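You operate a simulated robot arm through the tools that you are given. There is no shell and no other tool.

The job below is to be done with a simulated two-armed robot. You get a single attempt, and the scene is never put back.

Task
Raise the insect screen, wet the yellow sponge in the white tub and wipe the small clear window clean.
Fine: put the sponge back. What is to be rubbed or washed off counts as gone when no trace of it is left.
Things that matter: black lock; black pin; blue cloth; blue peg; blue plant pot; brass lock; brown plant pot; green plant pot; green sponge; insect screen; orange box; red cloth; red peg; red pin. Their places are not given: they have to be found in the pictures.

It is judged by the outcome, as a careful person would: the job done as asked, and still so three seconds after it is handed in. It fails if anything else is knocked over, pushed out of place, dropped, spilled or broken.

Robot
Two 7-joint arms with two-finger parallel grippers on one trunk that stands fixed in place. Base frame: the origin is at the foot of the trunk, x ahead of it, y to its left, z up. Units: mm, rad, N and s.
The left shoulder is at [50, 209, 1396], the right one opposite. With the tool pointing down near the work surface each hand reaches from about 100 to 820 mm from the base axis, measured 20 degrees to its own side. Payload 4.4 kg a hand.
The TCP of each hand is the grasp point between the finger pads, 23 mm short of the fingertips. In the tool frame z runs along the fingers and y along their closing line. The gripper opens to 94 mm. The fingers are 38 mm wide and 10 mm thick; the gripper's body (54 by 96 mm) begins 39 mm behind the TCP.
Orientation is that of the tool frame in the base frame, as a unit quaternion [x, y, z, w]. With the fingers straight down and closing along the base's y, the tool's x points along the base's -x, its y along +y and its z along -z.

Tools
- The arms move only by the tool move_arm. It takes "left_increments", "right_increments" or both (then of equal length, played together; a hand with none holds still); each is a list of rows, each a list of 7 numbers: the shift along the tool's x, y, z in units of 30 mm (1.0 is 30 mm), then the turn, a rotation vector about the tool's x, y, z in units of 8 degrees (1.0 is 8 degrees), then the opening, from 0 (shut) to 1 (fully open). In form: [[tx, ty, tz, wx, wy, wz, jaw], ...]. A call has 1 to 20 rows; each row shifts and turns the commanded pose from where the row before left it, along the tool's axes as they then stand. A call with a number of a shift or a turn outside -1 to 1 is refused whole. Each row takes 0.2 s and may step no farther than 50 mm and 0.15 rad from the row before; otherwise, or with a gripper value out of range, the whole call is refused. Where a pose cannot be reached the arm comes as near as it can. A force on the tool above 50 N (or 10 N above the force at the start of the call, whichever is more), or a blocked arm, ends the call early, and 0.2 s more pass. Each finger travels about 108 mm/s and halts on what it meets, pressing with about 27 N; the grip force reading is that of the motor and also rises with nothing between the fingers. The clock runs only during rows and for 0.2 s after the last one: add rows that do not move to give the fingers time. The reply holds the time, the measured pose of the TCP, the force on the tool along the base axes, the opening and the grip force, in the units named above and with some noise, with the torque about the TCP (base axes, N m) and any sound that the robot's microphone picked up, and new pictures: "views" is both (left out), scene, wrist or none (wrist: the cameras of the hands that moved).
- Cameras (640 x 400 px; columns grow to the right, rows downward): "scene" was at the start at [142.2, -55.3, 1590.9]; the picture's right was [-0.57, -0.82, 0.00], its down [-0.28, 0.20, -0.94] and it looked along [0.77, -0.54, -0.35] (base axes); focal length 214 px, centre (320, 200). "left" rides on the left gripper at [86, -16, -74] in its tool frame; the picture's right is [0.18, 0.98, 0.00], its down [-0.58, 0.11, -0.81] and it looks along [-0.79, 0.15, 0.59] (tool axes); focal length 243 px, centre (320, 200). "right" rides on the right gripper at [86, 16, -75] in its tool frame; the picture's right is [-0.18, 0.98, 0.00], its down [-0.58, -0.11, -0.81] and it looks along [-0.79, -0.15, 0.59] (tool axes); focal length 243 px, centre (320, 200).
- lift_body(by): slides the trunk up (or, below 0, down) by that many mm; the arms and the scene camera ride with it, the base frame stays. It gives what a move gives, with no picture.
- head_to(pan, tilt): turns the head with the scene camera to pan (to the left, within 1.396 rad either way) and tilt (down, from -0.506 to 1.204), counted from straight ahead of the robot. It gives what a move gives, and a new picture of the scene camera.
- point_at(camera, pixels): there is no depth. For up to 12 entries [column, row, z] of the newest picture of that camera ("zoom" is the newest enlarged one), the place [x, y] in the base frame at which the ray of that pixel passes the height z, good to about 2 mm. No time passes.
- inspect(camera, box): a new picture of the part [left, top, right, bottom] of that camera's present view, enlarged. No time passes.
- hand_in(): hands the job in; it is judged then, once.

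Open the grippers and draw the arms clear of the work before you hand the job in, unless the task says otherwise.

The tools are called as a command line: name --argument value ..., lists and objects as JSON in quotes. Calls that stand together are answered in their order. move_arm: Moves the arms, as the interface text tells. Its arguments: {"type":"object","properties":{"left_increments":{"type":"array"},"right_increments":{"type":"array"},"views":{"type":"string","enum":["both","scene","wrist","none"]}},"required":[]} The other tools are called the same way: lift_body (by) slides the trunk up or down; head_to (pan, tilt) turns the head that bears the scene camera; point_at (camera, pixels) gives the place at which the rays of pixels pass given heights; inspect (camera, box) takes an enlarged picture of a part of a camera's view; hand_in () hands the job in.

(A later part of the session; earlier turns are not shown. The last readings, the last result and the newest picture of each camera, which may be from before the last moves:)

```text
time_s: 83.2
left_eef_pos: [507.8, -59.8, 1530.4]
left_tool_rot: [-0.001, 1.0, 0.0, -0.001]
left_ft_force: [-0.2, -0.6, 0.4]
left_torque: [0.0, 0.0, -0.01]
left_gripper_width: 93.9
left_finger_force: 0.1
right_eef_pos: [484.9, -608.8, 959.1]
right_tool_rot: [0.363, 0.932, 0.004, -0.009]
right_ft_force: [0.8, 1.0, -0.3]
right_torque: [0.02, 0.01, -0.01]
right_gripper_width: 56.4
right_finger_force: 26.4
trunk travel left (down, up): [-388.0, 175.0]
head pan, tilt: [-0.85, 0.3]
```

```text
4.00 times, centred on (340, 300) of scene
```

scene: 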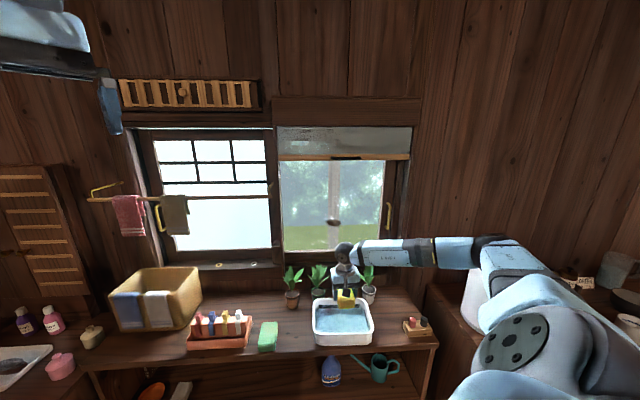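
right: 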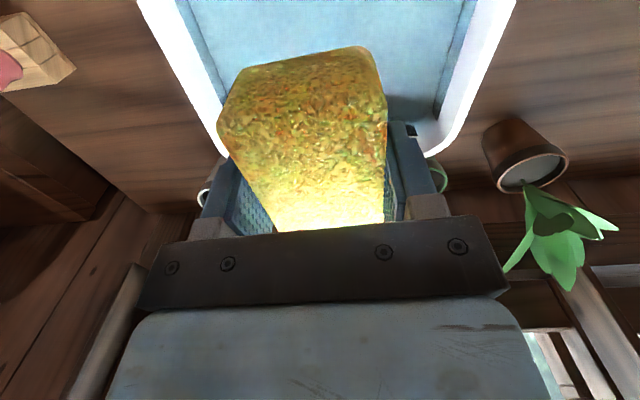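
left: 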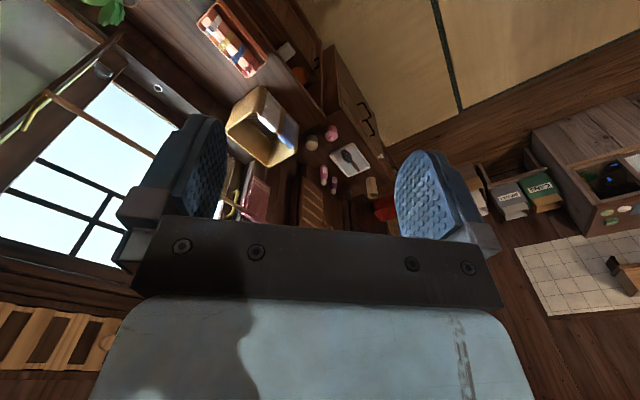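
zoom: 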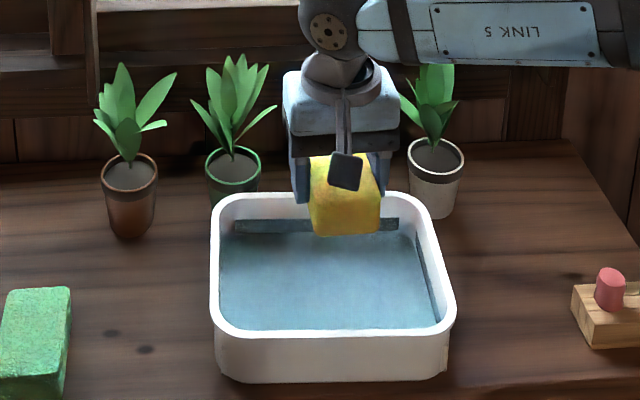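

The wet sponge is held over the tub. Now I raise it straight up to about z = 1400 (same tool-down posture as reached before).

move_arm --right_increments '[[0, 0, -1, 0, 0, 0, 0.3], [0, 0, -1, 0, 0, 0, 0.3], [0, 0, -1, 0, 0, 0, 0.3], [0, 0, -1, 0, 0, 0, 0.3], [0, 0, -1, 0, 0, 0, 0.3], [0, 0, -1, 0, 0, 0, 0.3], [0, 0, -1, 0, 0, 0, 0.3], [0, 0, -1, 0, 0, 0, 0.3], [0, 0, -1, 0, 0, 0, 0.3], [0, 0, -1, 0, 0, 0, 0.3], [0, 0, -1, 0, 0, 0, 0.3], [0, 0, -1, 0, 0, 0, 0.3], [0, 0, -1, 0, 0, 0, 0.3], [0, 0, -1, 0, 0, 0, 0.3], [0, 0, -0.7, 0, 0, 0, 0.3]]'

```text
time_s: 86.4
left_eef_pos: [505.9, -56.2, 1532.6]
left_tool_rot: [-0.002, 1.0, -0.002, 0.002]
left_ft_force: [-1.1, 0.6, 0.2]
left_torque: [-0.05, -0.03, 0.01]
left_gripper_width: 94.0
left_finger_force: 0.0
right_eef_pos: [491.7, -612.5, 1400.5]
right_tool_rot: [0.362, 0.932, 0.004, -0.009]
right_ft_force: [0.0, 0.3, 0.2]
right_torque: [-0.03, -0.05, 0.01]
right_gripper_width: 56.6
right_finger_force: 26.7
trunk travel left (down, up): [-388.0, 175.0]
head pan, tilt: [-0.85, 0.3]
```

scene: 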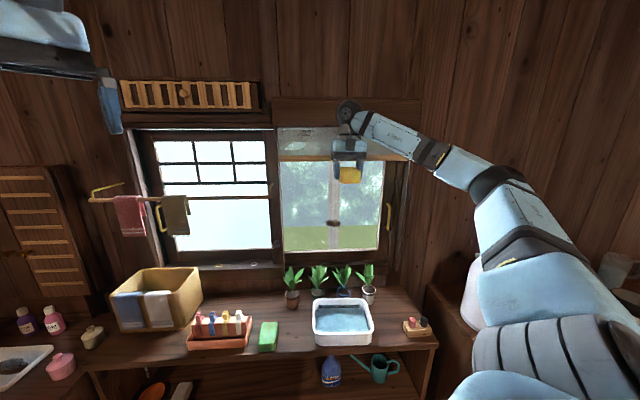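
right: 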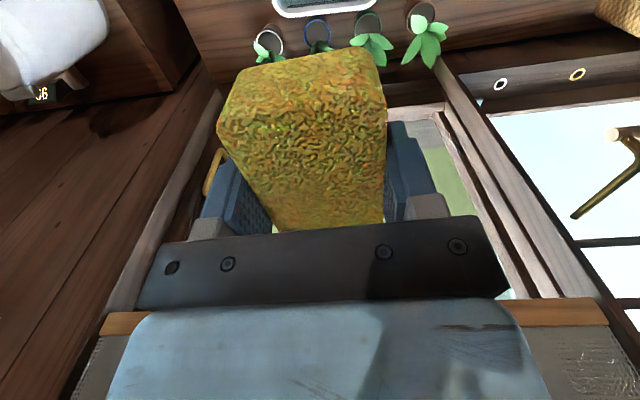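

Reached (492,-612,1400). I move 50 mm towards the wall and roll +92° so tool x points left along the wall.

move_arm --right_increments '[[-0.85, 0, 0, 0, 0, 0.5, 0.3], [-0.85, 0, 0, 0, 0, 1, 0.3], [0, 0, 0, 0, 0, 1, 0.3], [0, 0, 0, 0, 0, 1, 0.3], [0, 0, 0, 0, 0, 1, 0.3], [0, 0, 0, 0, 0, 1, 0.3], [0, 0, 0, 0, 0, 1, 0.3], [0, 0, 0, 0, 0, 1, 0.3], [0, 0, 0, 0, 0, 1, 0.3], [0, 0, 0, 0, 0, 1, 0.3], [0, 0, 0, 0, 0, 1, 0.3], [0, 0, 0, 0, 0, 1, 0.3]]'

```text
time_s: 89.0
left_eef_pos: [507.0, -61.2, 1530.7]
left_tool_rot: [-0.001, 1.0, 0.0, 0.0]
left_ft_force: [-0.2, 0.0, 0.5]
left_torque: [-0.02, -0.01, -0.01]
left_gripper_width: 93.9
left_finger_force: 0.1
right_eef_pos: [532.2, -652.1, 1395.1]
right_tool_rot: [0.923, 0.385, -0.004, -0.01]
right_ft_force: [-0.4, 0.5, -0.4]
right_torque: [-0.01, 0.0, 0.02]
right_gripper_width: 56.6
right_finger_force: 26.9
trunk travel left (down, up): [-388.0, 175.0]
head pan, tilt: [-0.85, 0.3]
```

scene: 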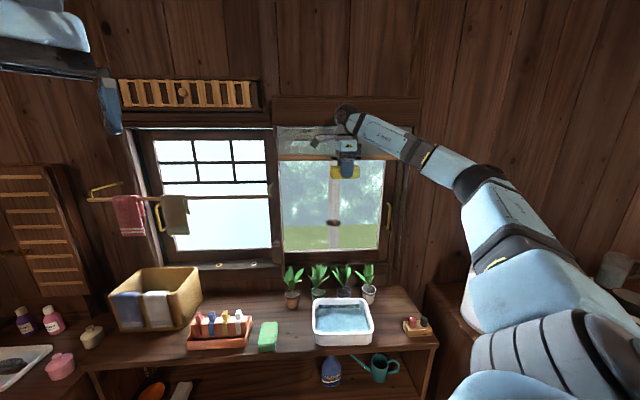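
right: 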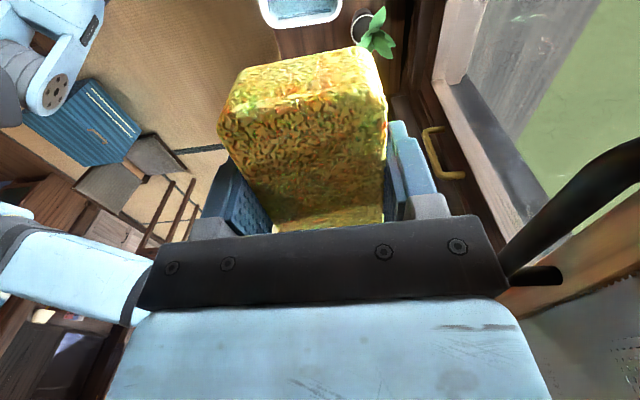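

The hand is clear of the screen's handle (crossbar f ≈ 930). I pitch the fingers up 88° so the sponge faces the window.

move_arm --right_increments '[[0, 0, 0, -1, 0, 0, 0.3], [0, 0, 0, -1, 0, 0, 0.3], [0, 0, 0, -1, 0, 0, 0.3], [0, 0, 0, -1, 0, 0, 0.3], [0, 0, 0, -1, 0, 0, 0.3], [0, 0, 0, -1, 0, 0, 0.3], [0, 0, 0, -1, 0, 0, 0.3], [0, 0, 0, -1, 0, 0, 0.3], [0, 0, 0, -1, 0, 0, 0.3], [0, 0, 0, -1, 0, 0, 0.3], [0, 0, 0, -1, 0, 0, 0.3]]'

```text
time_s: 91.4
left_eef_pos: [506.2, -60.0, 1531.2]
left_tool_rot: [-0.001, 1.0, -0.001, 0.001]
left_ft_force: [-0.7, -0.4, -0.1]
left_torque: [-0.02, -0.02, -0.02]
left_gripper_width: 94.2
left_finger_force: 0.0
right_eef_pos: [524.1, -658.8, 1395.5]
right_tool_rot: [0.692, 0.278, 0.256, 0.615]
right_ft_force: [-0.5, -1.0, 0.8]
right_torque: [0.04, 0.04, -0.01]
right_gripper_width: 56.6
right_finger_force: 27.1
right hand out of reach, approached as far as the arm can: row 11
trunk travel left (down, up): [-388.0, 175.0]
head pan, tilt: [-0.85, 0.3]
```

scene: 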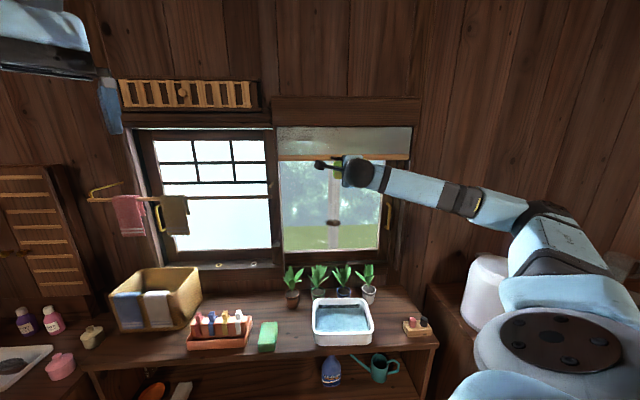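
right: 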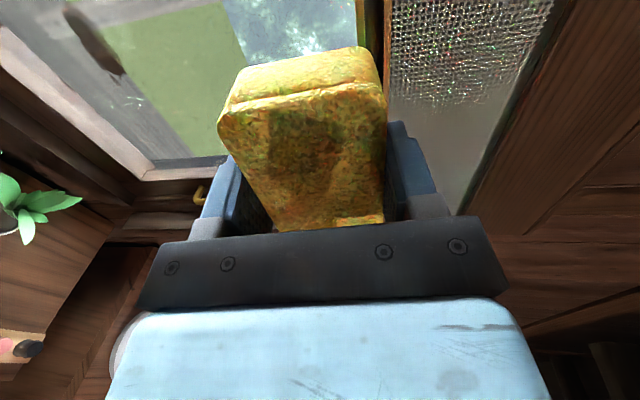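

The sponge now faces the window, 6° below horizontal. I lower the trunk 270 mm to bring it to the smear's height (z ≈ 1125).

lift_body --by -270

inspect --camera "scene" --box '[0, 0, 640, 400]'

inspect --camera "right" --box '[0, 0, 640, 400]'

```text
time_s: 94.2
left_eef_pos: [507.6, -60.1, 1260.8]
left_tool_rot: [-0.001, 1.0, 0.0, 0.0]
left_ft_force: [0.3, 1.0, 0.6]
left_torque: [0.0, -0.04, -0.05]
left_gripper_width: 94.0
left_finger_force: 0.0
right_eef_pos: [524.2, -660.0, 1124.5]
right_tool_rot: [0.692, 0.28, 0.255, 0.615]
right_ft_force: [0.1, 1.1, 0.0]
right_torque: [-0.01, 0.0, 0.01]
right_gripper_width: 56.6
right_finger_force: 27.0
trunk travel left (down, up): [-118.0, 445.0]
head pan, tilt: [-0.85, 0.3]
```

```text
1.00 times, centred on (320, 200) of scene (not enlarged: the box is as wide or as high as the picture)
```

zoom: 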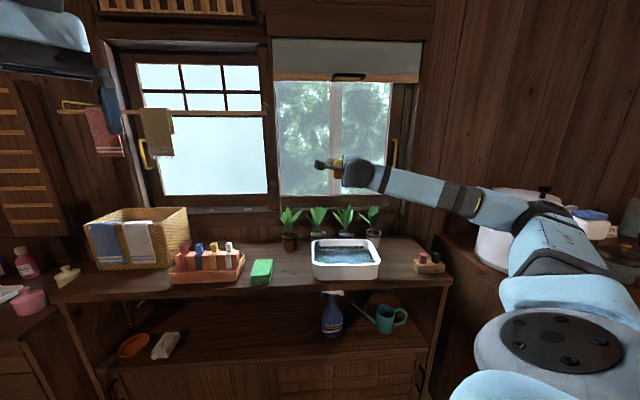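

```text
1.00 times, centred on (320, 200) of right (not enlarged: the box is as wide or as high as the picture)
```

zoom: 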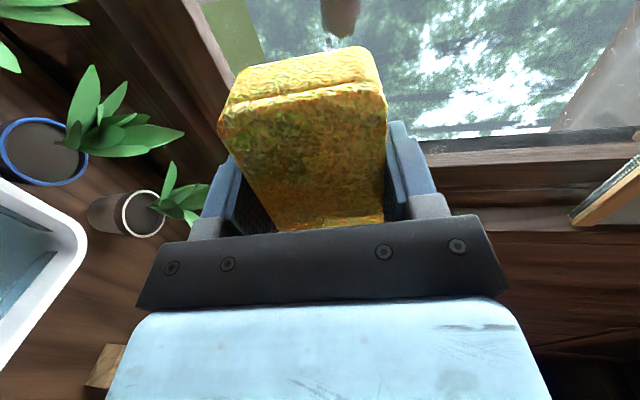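

The sponge is level with the smear (wrist view (340,15)). I move 100 mm forward, 15 mm left, and level the pitch.

move_arm --right_increments '[[0.125, 0.094, 0.83, 0, 0, 0, 0.3], [0.125, 0.094, 0.83, 0, 0, 0, 0.3], [0.125, 0.094, 0.83, 0, 0, 0, 0.3], [0.125, 0.094, 0.83, 0, 0, 0, 0.3], [0, 0, 0, -0.8, 0, 0, 0.3]]'

inspect --camera "scene" --box '[270, 60, 430, 240]'

```text
time_s: 95.3
left_eef_pos: [507.2, -59.5, 1261.0]
left_tool_rot: [-0.001, 1.0, -0.001, 0.001]
left_ft_force: [0.4, 0.1, -0.7]
left_torque: [-0.01, -0.01, 0.01]
left_gripper_width: 93.8
left_finger_force: 0.2
right_eef_pos: [605.8, -719.7, 1123.7]
right_tool_rot: [0.692, 0.28, 0.255, 0.614]
right_ft_force: [-0.1, 0.2, -0.7]
right_torque: [0.03, 0.0, -0.01]
right_gripper_width: 56.5
right_finger_force: 26.8
right hand out of reach, approached as far as the arm can: row 5
trunk travel left (down, up): [-118.0, 445.0]
head pan, tilt: [-0.85, 0.3]
```

scene: 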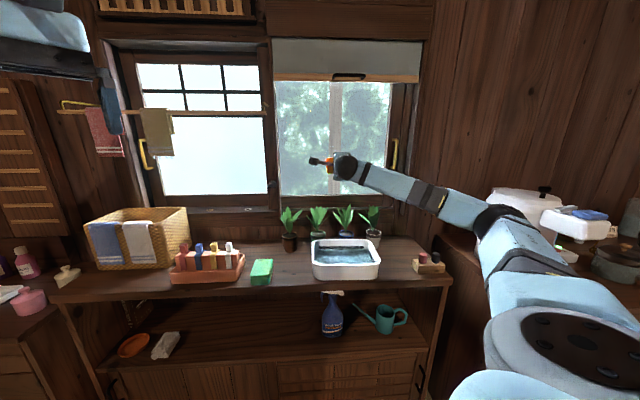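
right: 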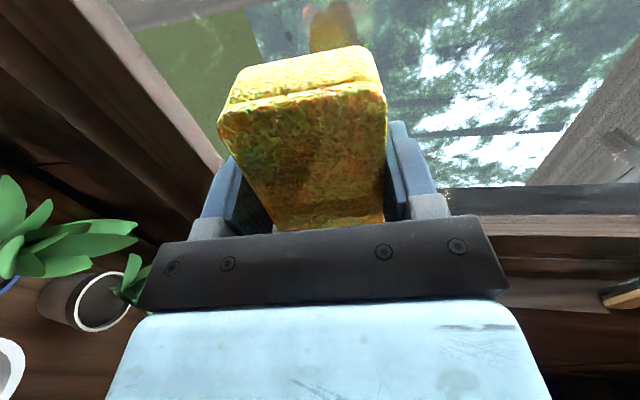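

```text
2.22 times, centred on (350, 150) of scene
```

zoom: 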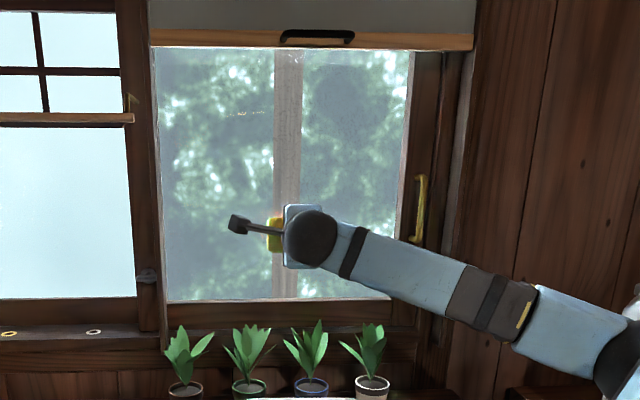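

The sponge front is about 68 mm from the glass estimate. I advance 45 mm, then smaller steps watching the force.

move_arm --right_increments '[[0, 0.06, 0.5, 0, 0, 0, 0.3], [0, 0.06, 0.5, 0, 0, 0, 0.3], [0, 0.06, 0.5, 0, 0, 0, 0.3]]'

inspect --camera "right" --box '[160, 0, 480, 200]'

inspect --camera "scene" --box '[300, 130, 380, 180]'

```text
time_s: 96.2
left_eef_pos: [507.7, -60.5, 1260.5]
left_tool_rot: [-0.001, 1.0, 0.0, -0.001]
left_ft_force: [0.0, -0.5, -0.3]
left_torque: [-0.01, 0.01, 0.01]
left_gripper_width: 93.8
left_finger_force: 0.0
right_eef_pos: [638.9, -753.3, 1122.7]
right_tool_rot: [0.692, 0.28, 0.255, 0.615]
right_ft_force: [0.2, -0.5, -0.4]
right_torque: [-0.01, 0.0, 0.01]
right_gripper_width: 56.6
right_finger_force: 27.3
trunk travel left (down, up): [-118.0, 445.0]
head pan, tilt: [-0.85, 0.3]
```

scene: 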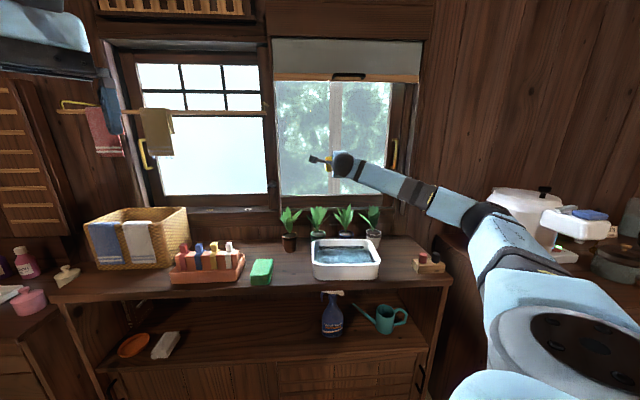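
right: 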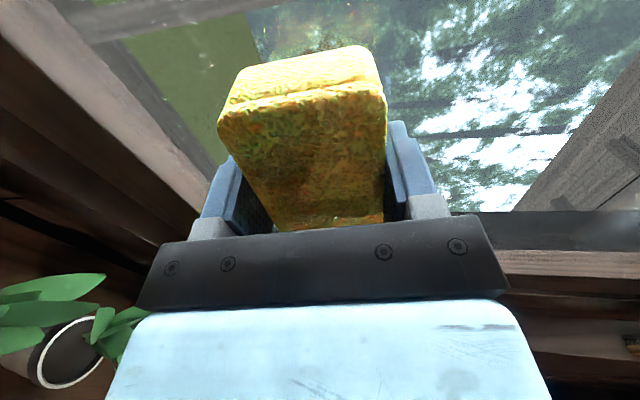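

```text
2.00 times, centred on (320, 100) of right
```

zoom: 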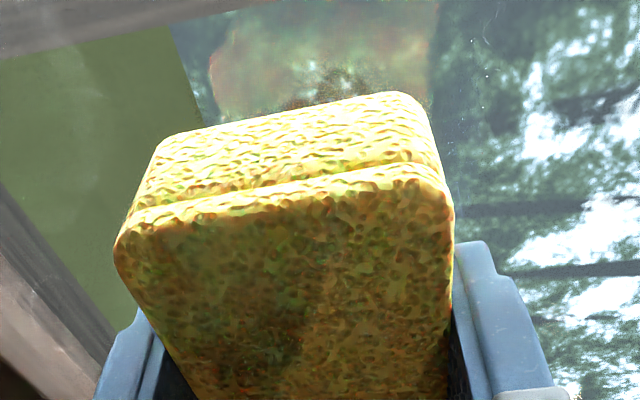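

```text
8.00 times, centred on (340, 155) of scene
```

zoom: 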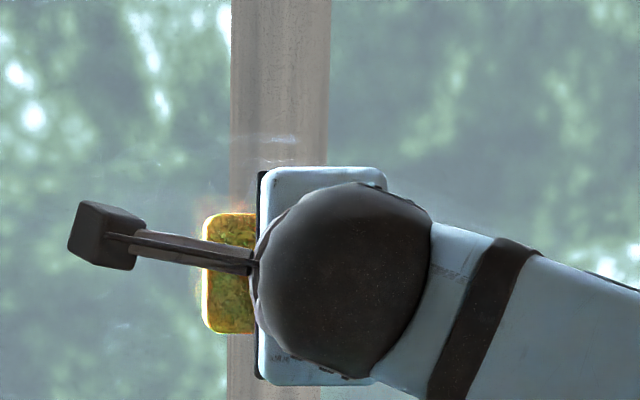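

No contact yet (TCP f = 984). I creep forward 5 mm steps.

move_arm --right_increments '[[0, 0.02, 0.17, 0, 0, 0, 0.3], [0, 0.02, 0.17, 0, 0, 0, 0.3], [0, 0.02, 0.17, 0, 0, 0, 0.3]]' --views "wrist"

```text
time_s: 97.0
left_eef_pos: [508.0, -60.9, 1261.0]
left_tool_rot: [0.0, 1.0, -0.001, 0.0]
left_ft_force: [0.6, 0.5, 0.3]
left_torque: [-0.02, 0.02, 0.02]
left_gripper_width: 93.8
left_finger_force: 0.0
right_eef_pos: [648.5, -764.1, 1120.9]
right_tool_rot: [0.692, 0.28, 0.255, 0.614]
right_ft_force: [0.3, 0.4, -1.5]
right_torque: [0.01, 0.01, 0.05]
right_gripper_width: 56.6
right_finger_force: 26.8
trunk travel left (down, up): [-118.0, 445.0]
head pan, tilt: [-0.85, 0.3]
```

right: 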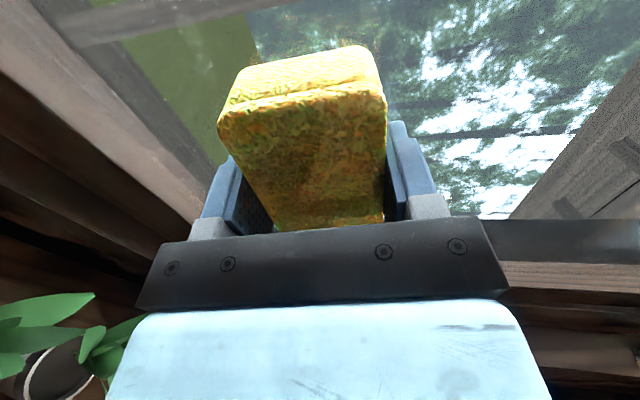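

Still free at f = 999. I creep on by 4 mm steps.

move_arm --right_increments '[[0, 0.02, 0.13, 0, 0, 0, 0.3], [0, 0.02, 0.13, 0, 0, 0, 0.3], [0, 0.02, 0.13, 0, 0, 0, 0.3]]' --views "wrist"

```text
time_s: 97.6
left_eef_pos: [505.3, -59.1, 1261.6]
left_tool_rot: [-0.001, 1.0, -0.001, 0.001]
left_ft_force: [-0.2, 0.4, 0.5]
left_torque: [-0.02, -0.03, -0.02]
left_gripper_width: 93.8
left_finger_force: 0.1
right_eef_pos: [652.6, -766.6, 1122.7]
right_tool_rot: [0.692, 0.282, 0.255, 0.613]
right_ft_force: [-16.5, 11.9, -3.4]
right_torque: [-0.31, -0.39, -0.05]
right_gripper_width: 56.9
right_finger_force: 26.8
trunk travel left (down, up): [-118.0, 445.0]
head pan, tilt: [-0.85, 0.3]
stopped in row 3 (right hand): the force on the tool passed its limit at 56 N (the readings are from after the stop); the commanded pose is now the measured one
```

right: 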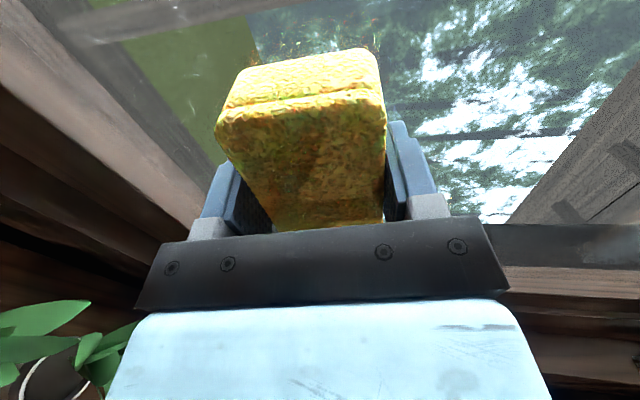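

Contact with the glass at f ≈ 1003 (about 20 N now). I ease off half a millimetre and wipe sideways, 60 mm left, 120 mm right and back.

move_arm --right_increments '[[0, 0, -0.02, 0, 0, 0, 0.3], [0.5, 0, 0, 0, 0, 0, 0.3], [0.5, 0, 0, 0, 0, 0, 0.3], [0.5, 0, 0, 0, 0, 0, 0.3], [0.5, 0, 0, 0, 0, 0, 0.3], [-0.5, 0, 0, 0, 0, 0, 0.3], [-0.5, 0, 0, 0, 0, 0, 0.3], [-0.5, 0, 0, 0, 0, 0, 0.3], [-0.5, 0, 0, 0, 0, 0, 0.3]]'

inspect --camera "scene" --box '[290, 120, 390, 190]'

```text
time_s: 98.2
left_eef_pos: [503.4, -58.8, 1263.2]
left_tool_rot: [0.0, 1.0, -0.001, 0.002]
left_ft_force: [-0.7, -0.1, 0.5]
left_torque: [-0.02, 0.02, -0.01]
left_gripper_width: 93.9
left_finger_force: 0.0
right_eef_pos: [652.6, -765.7, 1123.4]
right_tool_rot: [0.695, 0.277, 0.249, 0.615]
right_ft_force: [-36.3, 10.0, -7.6]
right_torque: [-0.23, -0.88, 0.53]
right_gripper_width: 56.8
right_finger_force: 26.7
trunk travel left (down, up): [-118.0, 445.0]
head pan, tilt: [-0.85, 0.3]
stopped in row 2 (right hand): the force on the tool passed its limit at 61 N (the readings are from after the stop); the commanded pose is now the measured one
```

scene: 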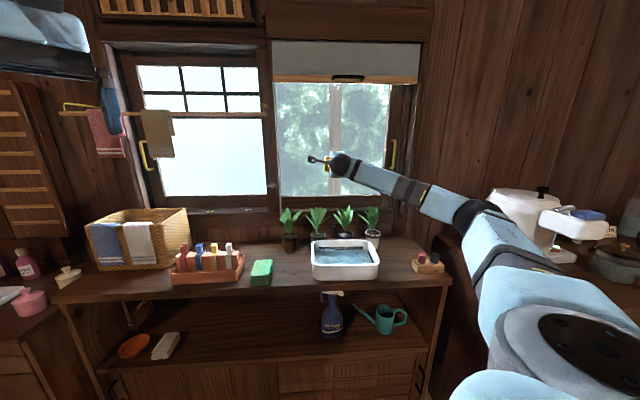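
right: 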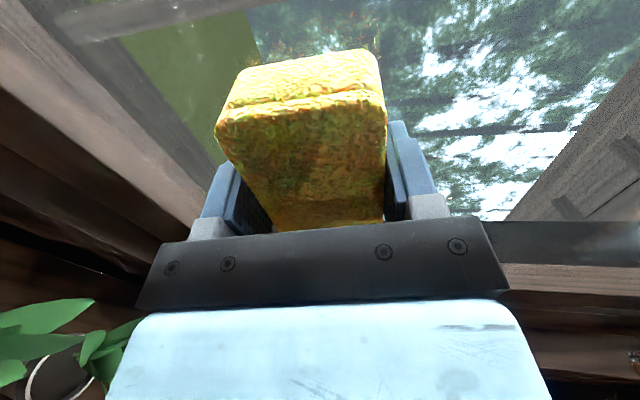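

```text
5.71 times, centred on (340, 155) of scene
```

zoom: 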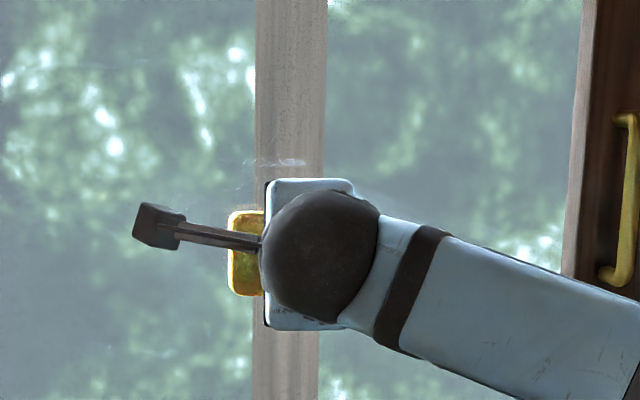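

Normal force is too high (≈33 N with ≈19 N friction). I ease back 1.5 mm and read the force.

move_arm --right_increments '[[0, 0, -0.05, 0, 0, 0, 0.3], [0, 0, 0, 0, 0, 0, 0.3]]' --views "none"

```text
time_s: 98.8
left_eef_pos: [505.4, -59.7, 1262.5]
left_tool_rot: [-0.001, 1.0, -0.001, 0.0]
left_ft_force: [-0.3, -0.6, -0.4]
left_torque: [0.05, -0.01, 0.02]
left_gripper_width: 94.0
left_finger_force: 0.0
right_eef_pos: [654.9, -762.2, 1122.9]
right_tool_rot: [0.694, 0.278, 0.252, 0.615]
right_ft_force: [-7.8, 2.8, 4.0]
right_torque: [-0.13, -0.41, 0.03]
right_gripper_width: 56.9
right_finger_force: 26.7
trunk travel left (down, up): [-118.0, 445.0]
head pan, tilt: [-0.85, 0.3]
```

Now about 8 N. I wipe left in small steps.

move_arm --right_increments '[[0.25, 0, 0, 0, 0, 0, 0.3], [0.25, 0, 0, 0, 0, 0, 0.3], [0.25, 0, 0, 0, 0, 0, 0.3], [0.25, 0, 0, 0, 0, 0, 0.3], [0.25, 0, 0, 0, 0, 0, 0.3], [0.25, 0, 0, 0, 0, 0, 0.3]]'

inspect --camera "scene" --box '[290, 120, 390, 190]'

```text
time_s: 99.5
left_eef_pos: [503.6, -59.1, 1262.5]
left_tool_rot: [-0.001, 1.0, -0.001, 0.002]
left_ft_force: [0.2, 0.2, -0.8]
left_torque: [0.01, 0.02, 0.02]
left_gripper_width: 94.1
left_finger_force: 0.1
right_eef_pos: [659.8, -758.1, 1122.1]
right_tool_rot: [0.697, 0.275, 0.246, 0.616]
right_ft_force: [-40.0, 9.9, -8.1]
right_torque: [-0.21, -0.98, 0.48]
right_gripper_width: 56.5
right_finger_force: 27.5
trunk travel left (down, up): [-118.0, 445.0]
head pan, tilt: [-0.85, 0.3]
stopped in row 3 (right hand): the force on the tool passed its limit at 59 N (the readings are from after the stop); the commanded pose is now the measured one
```

scene: 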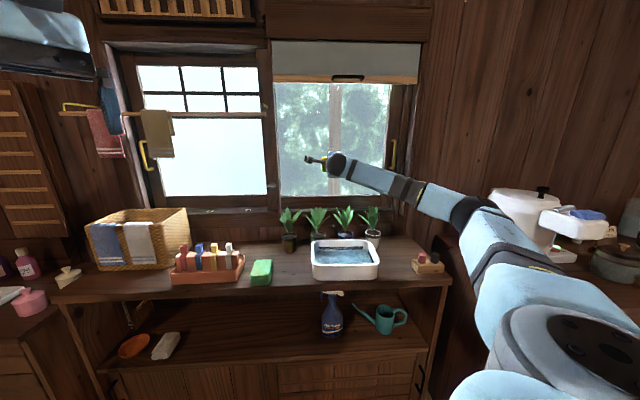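
right: 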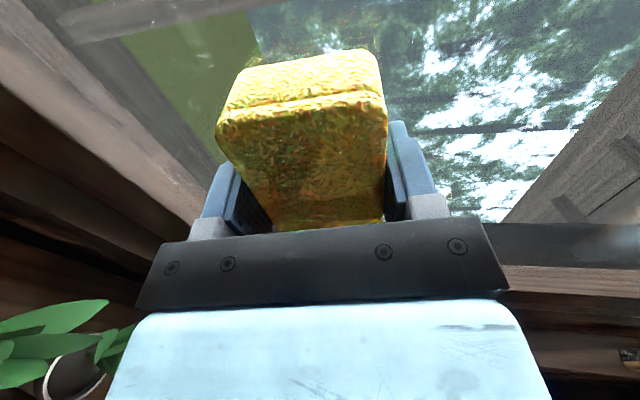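

```text
5.71 times, centred on (340, 155) of scene
```

zoom: 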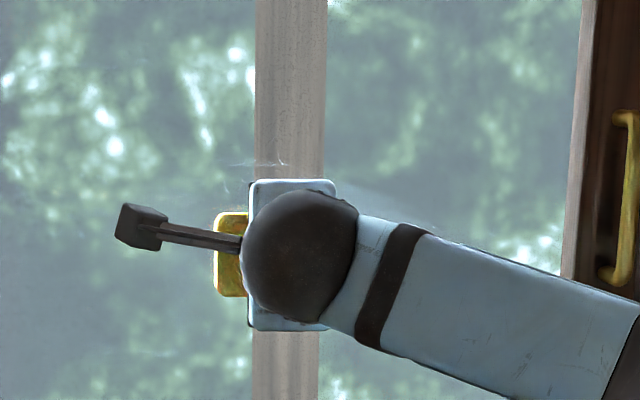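

The hand twists and digs in when moving left. I ease back 1.6 mm and try wiping to the right, pulling rather than pushing.

move_arm --right_increments '[[0, 0, -0.055, 0, 0, 0, 0.3], [-0.25, 0, 0, 0, 0, 0, 0.3], [-0.25, 0, 0, 0, 0, 0, 0.3], [-0.25, 0, 0, 0, 0, 0, 0.3], [-0.25, 0, 0, 0, 0, 0, 0.3]]' --views "none"

```text
time_s: 100.7
left_eef_pos: [508.0, -59.1, 1261.4]
left_tool_rot: [-0.001, 1.0, 0.0, 0.0]
left_ft_force: [0.5, -0.6, -0.1]
left_torque: [0.02, -0.01, 0.01]
left_gripper_width: 94.0
left_finger_force: 0.0
right_eef_pos: [643.9, -774.0, 1121.5]
right_tool_rot: [0.696, 0.278, 0.247, 0.614]
right_ft_force: [-2.9, 15.9, -2.1]
right_torque: [-0.54, -0.06, 0.58]
right_gripper_width: 56.6
right_finger_force: 26.6
trunk travel left (down, up): [-118.0, 445.0]
head pan, tilt: [-0.85, 0.3]
```

Rightward wiping works (normal ≈ 13 N, friction ≈ 9 N). I continue right 40 mm.

move_arm --right_increments '[[-0.27, 0, 0, 0, 0, 0, 0.3], [-0.27, 0, 0, 0, 0, 0, 0.3], [-0.27, 0, 0, 0, 0, 0, 0.3], [-0.27, 0, 0, 0, 0, 0, 0.3], [-0.27, 0, 0, 0, 0, 0, 0.3]]'

inspect --camera "scene" --box '[290, 120, 390, 190]'

inspect --camera "right" --box '[160, 0, 480, 200]'

```text
time_s: 101.9
left_eef_pos: [507.9, -60.8, 1261.0]
left_tool_rot: [-0.001, 1.0, 0.0, 0.0]
left_ft_force: [-0.3, -0.3, 0.7]
left_torque: [-0.01, 0.04, 0.01]
left_gripper_width: 93.9
left_finger_force: 0.2
right_eef_pos: [612.2, -804.9, 1122.1]
right_tool_rot: [0.697, 0.276, 0.247, 0.614]
right_ft_force: [0.1, 0.3, 0.0]
right_torque: [-0.01, 0.03, 0.02]
right_gripper_width: 56.6
right_finger_force: 27.0
trunk travel left (down, up): [-118.0, 445.0]
head pan, tilt: [-0.85, 0.3]
```

scene: 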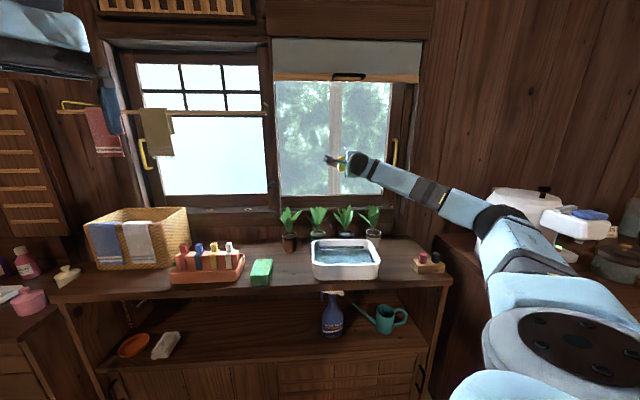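
right: 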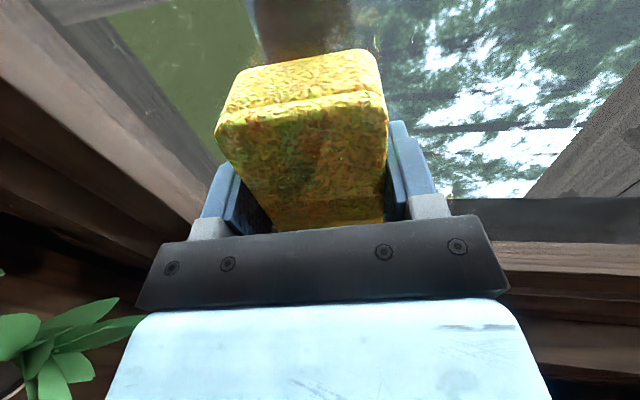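

```text
5.71 times, centred on (340, 155) of scene
```

zoom: 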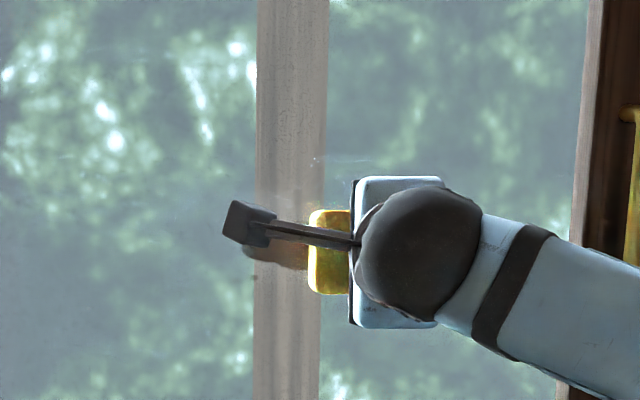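

```text
2.00 times, centred on (320, 100) of right
```

zoom: 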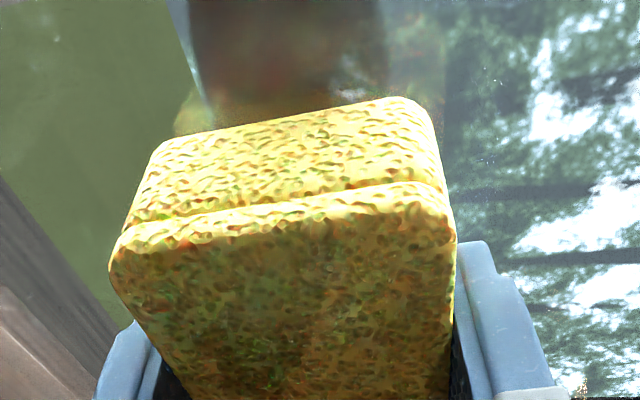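

The smear still shows left of the sponge (zoom (275,252)), and contact was lost on the way right. I look at it closer to see whether it has faded.

inspect --camera "scene" --box '[315, 150, 363, 180]'

inspect --camera "right" --box '[220, 0, 380, 60]'

```text
13.33 times, centred on (339, 165) of scene
```

zoom: 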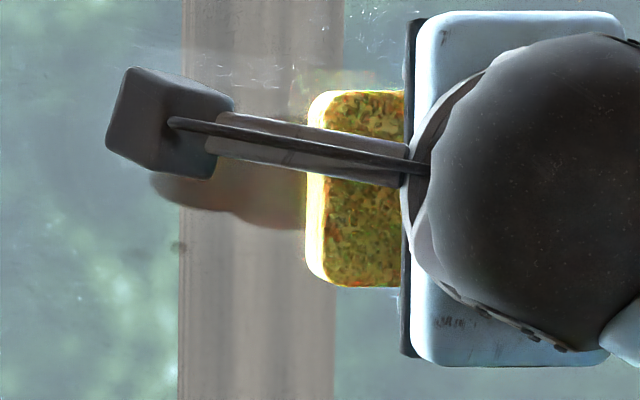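

```text
4.00 times, centred on (300, 30) of right
```

zoom: 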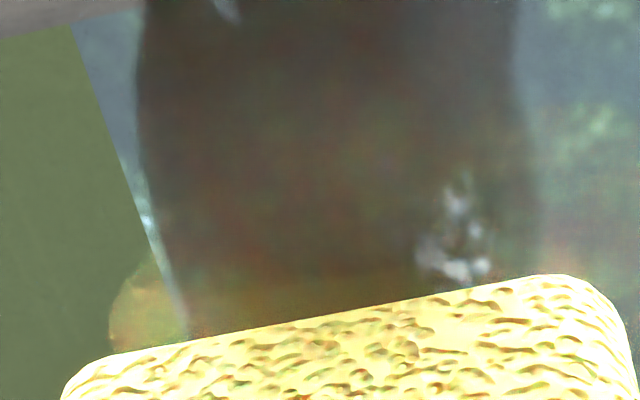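

The smear is fainter but not gone. I back off 5 mm, square the tool to the glass (+1.5°), go to l ≈ -45, and approach again gently for rightward strokes.

move_arm --right_increments '[[0, 0, -0.17, 0, 0.19, 0, 0.3], [0.76, 0, 0, 0, 0, 0, 0.3], [0.76, 0, 0, 0, 0, 0, 0.3], [0.76, 0, 0, 0, 0, 0, 0.3], [0.76, 0, 0, 0, 0, 0, 0.3], [0, 0, 0.13, 0, 0, 0, 0.3], [0, 0, 0, 0, 0, 0, 0.3]]'

inspect --camera "scene" --box '[300, 140, 380, 190]'

```text
time_s: 103.5
left_eef_pos: [507.6, -60.2, 1261.0]
left_tool_rot: [-0.001, 1.0, 0.0, -0.001]
left_ft_force: [0.0, 0.9, -0.4]
left_torque: [0.0, 0.05, -0.02]
left_gripper_width: 94.2
left_finger_force: 0.1
right_eef_pos: [677.3, -739.0, 1123.0]
right_tool_rot: [0.694, 0.286, 0.255, 0.61]
right_ft_force: [0.6, 0.3, 0.1]
right_torque: [0.0, 0.0, 0.0]
right_gripper_width: 56.5
right_finger_force: 27.2
trunk travel left (down, up): [-118.0, 445.0]
head pan, tilt: [-0.85, 0.3]
```

scene: 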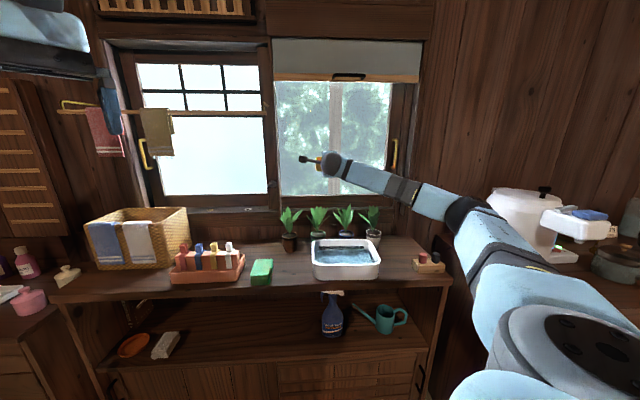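
right: 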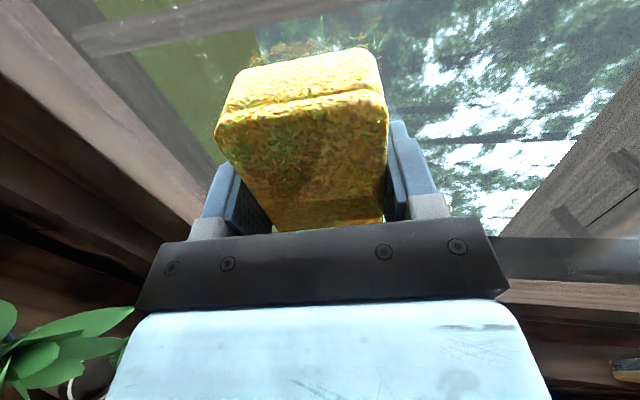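

```text
8.00 times, centred on (340, 165) of scene
```

zoom: 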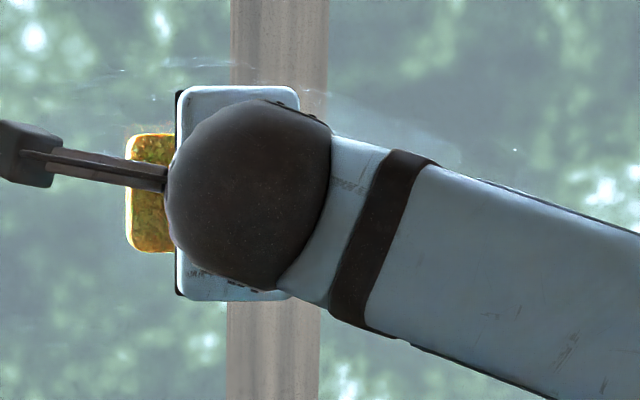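

Squared (heading 45.1°), no contact at f = 1001.4. I press in 1.5 mm and read the force.

move_arm --right_increments '[[0, 0, 0.05, 0, 0, 0, 0.3], [0, 0, 0, 0, 0, 0, 0.3]]' --views "none"

```text
time_s: 104.1
left_eef_pos: [506.2, -58.7, 1260.9]
left_tool_rot: [-0.002, 1.0, 0.0, 0.0]
left_ft_force: [0.9, -0.6, 0.0]
left_torque: [0.0, -0.02, -0.03]
left_gripper_width: 93.8
left_finger_force: 0.0
right_eef_pos: [677.3, -739.9, 1121.7]
right_tool_rot: [0.693, 0.284, 0.256, 0.611]
right_ft_force: [-4.8, 4.5, 0.2]
right_torque: [-0.09, -0.15, -0.29]
right_gripper_width: 56.7
right_finger_force: 27.7
trunk travel left (down, up): [-118.0, 445.0]
head pan, tilt: [-0.85, 0.3]
```

Contact at about 6.6 N. I stroke right 80 mm.

move_arm --right_increments '[[-0.33, 0, 0.01, 0, 0, 0, 0.3], [-0.33, 0, 0, 0, 0, 0, 0.3], [-0.33, 0, 0, 0, 0, 0, 0.3], [-0.33, 0, 0, 0, 0, 0, 0.3], [-0.33, 0, 0, 0, 0, 0, 0.3], [-0.33, 0, 0, 0, 0, 0, 0.3], [-0.33, 0, 0, 0, 0, 0, 0.3], [-0.33, 0, 0, 0, 0, 0, 0.3]]'

inspect --camera "scene" --box '[300, 140, 380, 190]'

```text
time_s: 105.9
left_eef_pos: [507.5, -59.0, 1261.1]
left_tool_rot: [-0.001, 1.0, -0.001, 0.0]
left_ft_force: [0.5, -0.4, -0.4]
left_torque: [0.02, -0.02, -0.01]
left_gripper_width: 93.9
left_finger_force: 0.1
right_eef_pos: [621.5, -796.4, 1122.3]
right_tool_rot: [0.693, 0.284, 0.255, 0.611]
right_ft_force: [-3.7, 11.3, 0.2]
right_torque: [-0.32, -0.05, -0.31]
right_gripper_width: 56.7
right_finger_force: 27.3
trunk travel left (down, up): [-118.0, 445.0]
head pan, tilt: [-0.85, 0.3]
```

scene: 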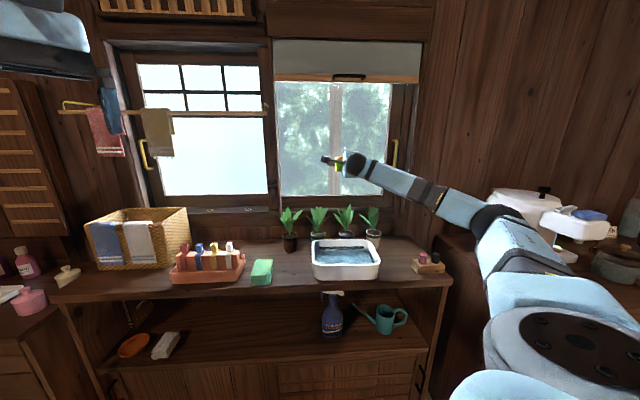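
right: 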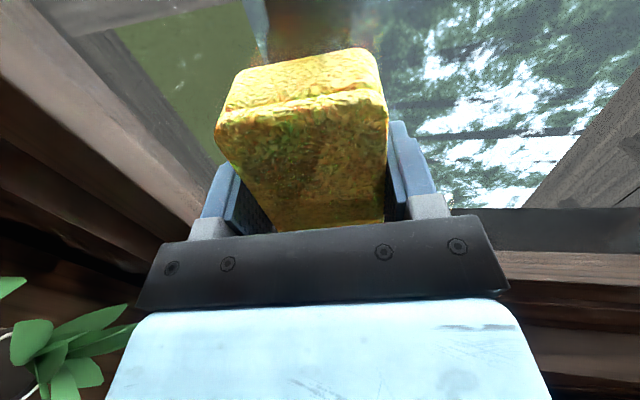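

```text
8.00 times, centred on (340, 165) of scene
```

zoom: 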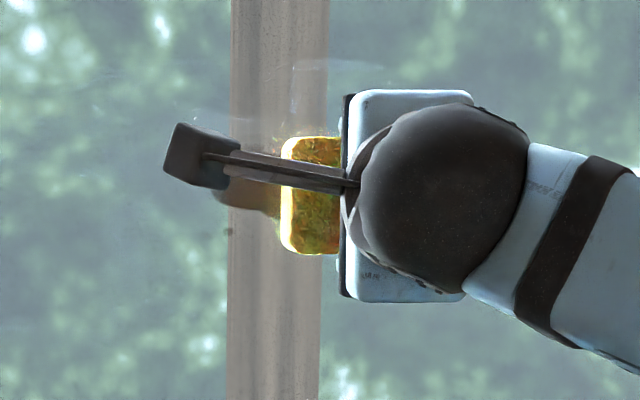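

The contact held through the whole stroke (≈10 N). I stroke back left with a touch less pressure.

move_arm --right_increments '[[0.2, 0, -0.025, 0, 0, 0, 0.3], [0.33, 0, -0.01, 0, 0, 0, 0.3], [0.33, 0, 0, 0, 0, 0, 0.3], [0.33, 0, 0, 0, 0, 0, 0.3], [0.33, 0, 0, 0, 0, 0, 0.3], [0.33, 0, 0, 0, 0, 0, 0.3], [0.33, 0, 0, 0, 0, 0, 0.3], [0.33, 0, 0, 0, 0, 0, 0.3]]' --views "none"

```text
time_s: 107.7
left_eef_pos: [507.3, -59.1, 1259.1]
left_tool_rot: [-0.001, 1.0, -0.001, 0.0]
left_ft_force: [0.1, 0.5, 0.1]
left_torque: [0.03, 0.02, 0.02]
left_gripper_width: 94.1
left_finger_force: 0.0
right_eef_pos: [675.5, -740.3, 1120.3]
right_tool_rot: [0.693, 0.285, 0.256, 0.61]
right_ft_force: [-2.5, 1.2, 1.1]
right_torque: [-0.1, -0.04, -0.16]
right_gripper_width: 56.3
right_finger_force: 27.2
trunk travel left (down, up): [-118.0, 445.0]
head pan, tilt: [-0.85, 0.3]
```

With the 6° pitch only the sponge's upper edge (z ≈ 1146) touches the glass, above the smear. To level the sponge I back off, raise the arm 105 mm and lower the trunk 105 mm, which should free the wrist.

move_arm --right_increments '[[0, 0, -0.5, 0, 0, 0, 0.3], [0, 1, -0.11, 0, 0, 0, 0.3], [0, 1, -0.11, 0, 0, 0, 0.3], [0, 1, -0.11, 0, 0, 0, 0.3], [0, 0.5, -0.05, 0, 0, 0, 0.3]]' --views "scene"

lift_body --by -105

inspect --camera "scene" --box '[270, 60, 430, 240]'

```text
time_s: 108.9
left_eef_pos: [507.6, -60.5, 1260.7]
left_tool_rot: [-0.001, 1.0, 0.0, -0.001]
left_ft_force: [0.1, -0.2, -0.1]
left_torque: [0.02, -0.03, 0.01]
left_gripper_width: 94.2
left_finger_force: 0.1
right_eef_pos: [665.4, -735.7, 1228.8]
right_tool_rot: [0.694, 0.286, 0.255, 0.61]
right_ft_force: [-0.5, 0.1, 0.6]
right_torque: [0.03, 0.02, 0.01]
right_gripper_width: 56.4
right_finger_force: 27.8
trunk travel left (down, up): [-118.0, 445.0]
head pan, tilt: [-0.85, 0.3]
```

scene: 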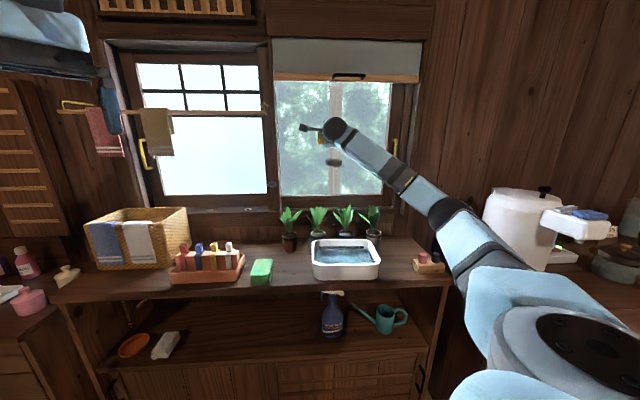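

```text
time_s: 110.3
left_eef_pos: [506.8, -60.4, 1156.0]
left_tool_rot: [-0.001, 1.0, 0.0, 0.0]
left_ft_force: [0.9, -0.8, 0.1]
left_torque: [0.01, 0.01, 0.0]
left_gripper_width: 93.9
left_finger_force: 0.0
right_eef_pos: [664.6, -734.0, 1123.7]
right_tool_rot: [0.693, 0.285, 0.255, 0.611]
right_ft_force: [-0.1, -0.7, 0.1]
right_torque: [0.0, -0.01, 0.01]
right_gripper_width: 56.4
right_finger_force: 26.5
trunk travel left (down, up): [-13.0, 550.0]
head pan, tilt: [-0.85, 0.3]
```

```text
2.22 times, centred on (350, 150) of scene
```

zoom: 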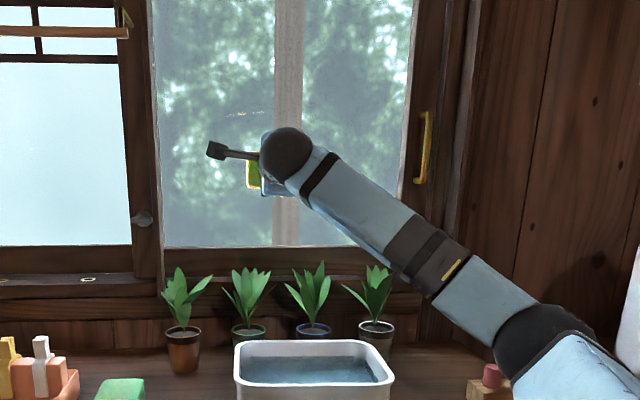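

The smear is now in view around the hand's position and the arm is clear. I pitch the sponge up 6.4°.

move_arm --right_increments '[[0, 0, 0, -0.8, 0, 0, 0.3], [0, 0, 0, 0, 0, 0, 0.3]]'

inspect --camera "scene" --box '[300, 110, 380, 160]'

```text
time_s: 110.9
left_eef_pos: [508.7, -60.5, 1155.0]
left_tool_rot: [-0.001, 1.0, 0.0, -0.001]
left_ft_force: [-1.1, 0.6, -0.8]
left_torque: [0.0, 0.0, 0.03]
left_gripper_width: 94.1
left_finger_force: 0.1
right_eef_pos: [667.5, -731.1, 1124.9]
right_tool_rot: [0.663, 0.273, 0.268, 0.643]
right_ft_force: [0.2, -0.2, 0.2]
right_torque: [-0.01, -0.01, 0.02]
right_gripper_width: 56.5
right_finger_force: 27.2
right hand out of reach, approached as far as the arm can: row 1
trunk travel left (down, up): [-13.0, 550.0]
head pan, tilt: [-0.85, 0.3]
```

scene: 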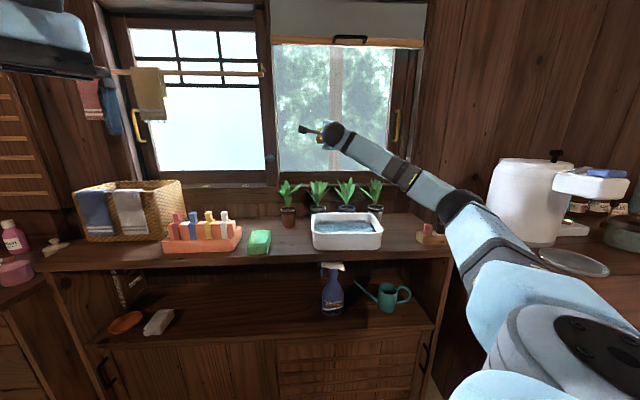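
right: 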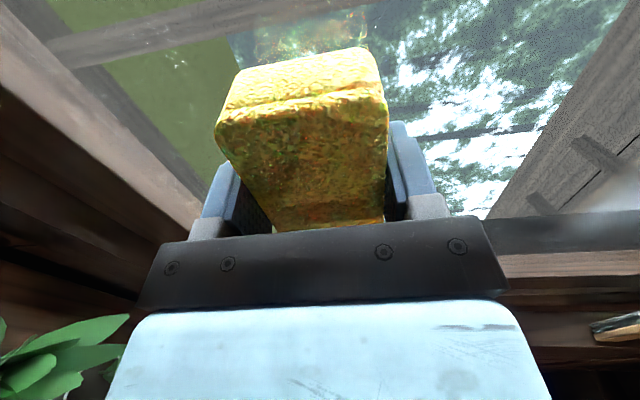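

```text
8.00 times, centred on (340, 135) of scene
```

zoom: 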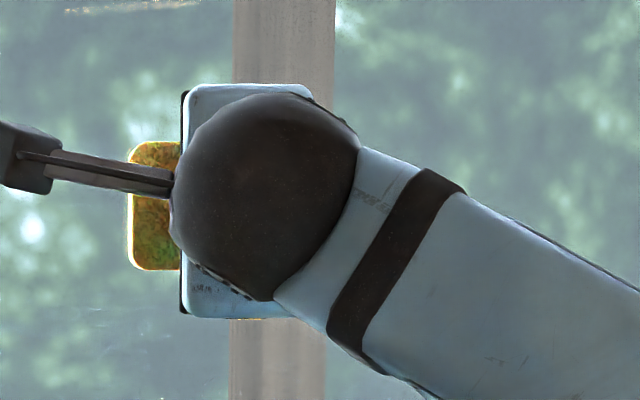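

Now the pitch is only 1.6°, heading -45°. I lower 6 mm and approach to near contact again.

move_arm --right_increments '[[0, -0.2, 0.2, 0, 0, 0, 0.3], [0, 0, 0.2, 0, 0, 0, 0.3], [0, 0, 0.04, 0, 0, 0, 0.3], [0, 0, 0, 0, 0, 0, 0.3]]' --views "none"

```text
time_s: 111.9
left_eef_pos: [508.2, -59.3, 1155.1]
left_tool_rot: [0.0, 1.0, 0.0, 0.0]
left_ft_force: [0.0, -0.1, 0.4]
left_torque: [0.0, 0.0, 0.0]
left_gripper_width: 94.0
left_finger_force: 0.0
right_eef_pos: [675.6, -741.3, 1118.8]
right_tool_rot: [0.658, 0.269, 0.271, 0.649]
right_ft_force: [1.2, 0.8, 0.2]
right_torque: [0.0, 0.0, 0.01]
right_gripper_width: 56.3
right_finger_force: 26.9
trunk travel left (down, up): [-13.0, 550.0]
head pan, tilt: [-0.85, 0.3]
```

No contact yet; pitch is now 0.6°. I creep 1 mm at a time.

move_arm --right_increments '[[0, 0, 0.035, 0, 0, 0, 0.3], [0, 0, 0.035, 0, 0, 0, 0.3], [0, 0, 0, 0, 0, 0, 0.3]]' --views "none"

```text
time_s: 112.7
left_eef_pos: [508.0, -59.3, 1156.5]
left_tool_rot: [-0.001, 1.0, 0.0, 0.0]
left_ft_force: [0.3, 0.2, 0.1]
left_torque: [0.01, 0.0, 0.03]
left_gripper_width: 94.1
left_finger_force: 0.0
right_eef_pos: [676.0, -742.0, 1118.3]
right_tool_rot: [0.659, 0.271, 0.271, 0.647]
right_ft_force: [0.0, -0.8, 0.4]
right_torque: [0.03, 0.0, 0.01]
right_gripper_width: 56.5
right_finger_force: 26.8
trunk travel left (down, up): [-13.0, 550.0]
head pan, tilt: [-0.85, 0.3]
```

Expected flat contact is near f ≈ 1004.5, so I creep two more millimetres.

move_arm --right_increments '[[0, 0, 0.035, 0, 0, 0, 0.3], [0, 0, 0.035, 0, 0, 0, 0.3], [0, 0, 0, 0, 0, 0, 0.3]]' --views "none"

```text
time_s: 113.5
left_eef_pos: [506.9, -59.9, 1156.4]
left_tool_rot: [-0.001, 1.0, -0.001, 0.001]
left_ft_force: [0.7, 0.0, 0.2]
left_torque: [-0.03, -0.03, 0.02]
left_gripper_width: 94.1
left_finger_force: 0.1
right_eef_pos: [678.8, -744.1, 1121.7]
right_tool_rot: [0.658, 0.27, 0.271, 0.648]
right_ft_force: [-7.9, 6.4, -3.1]
right_torque: [-0.08, -0.22, -0.51]
right_gripper_width: 56.5
right_finger_force: 26.9
trunk travel left (down, up): [-13.0, 550.0]
head pan, tilt: [-0.85, 0.3]
```

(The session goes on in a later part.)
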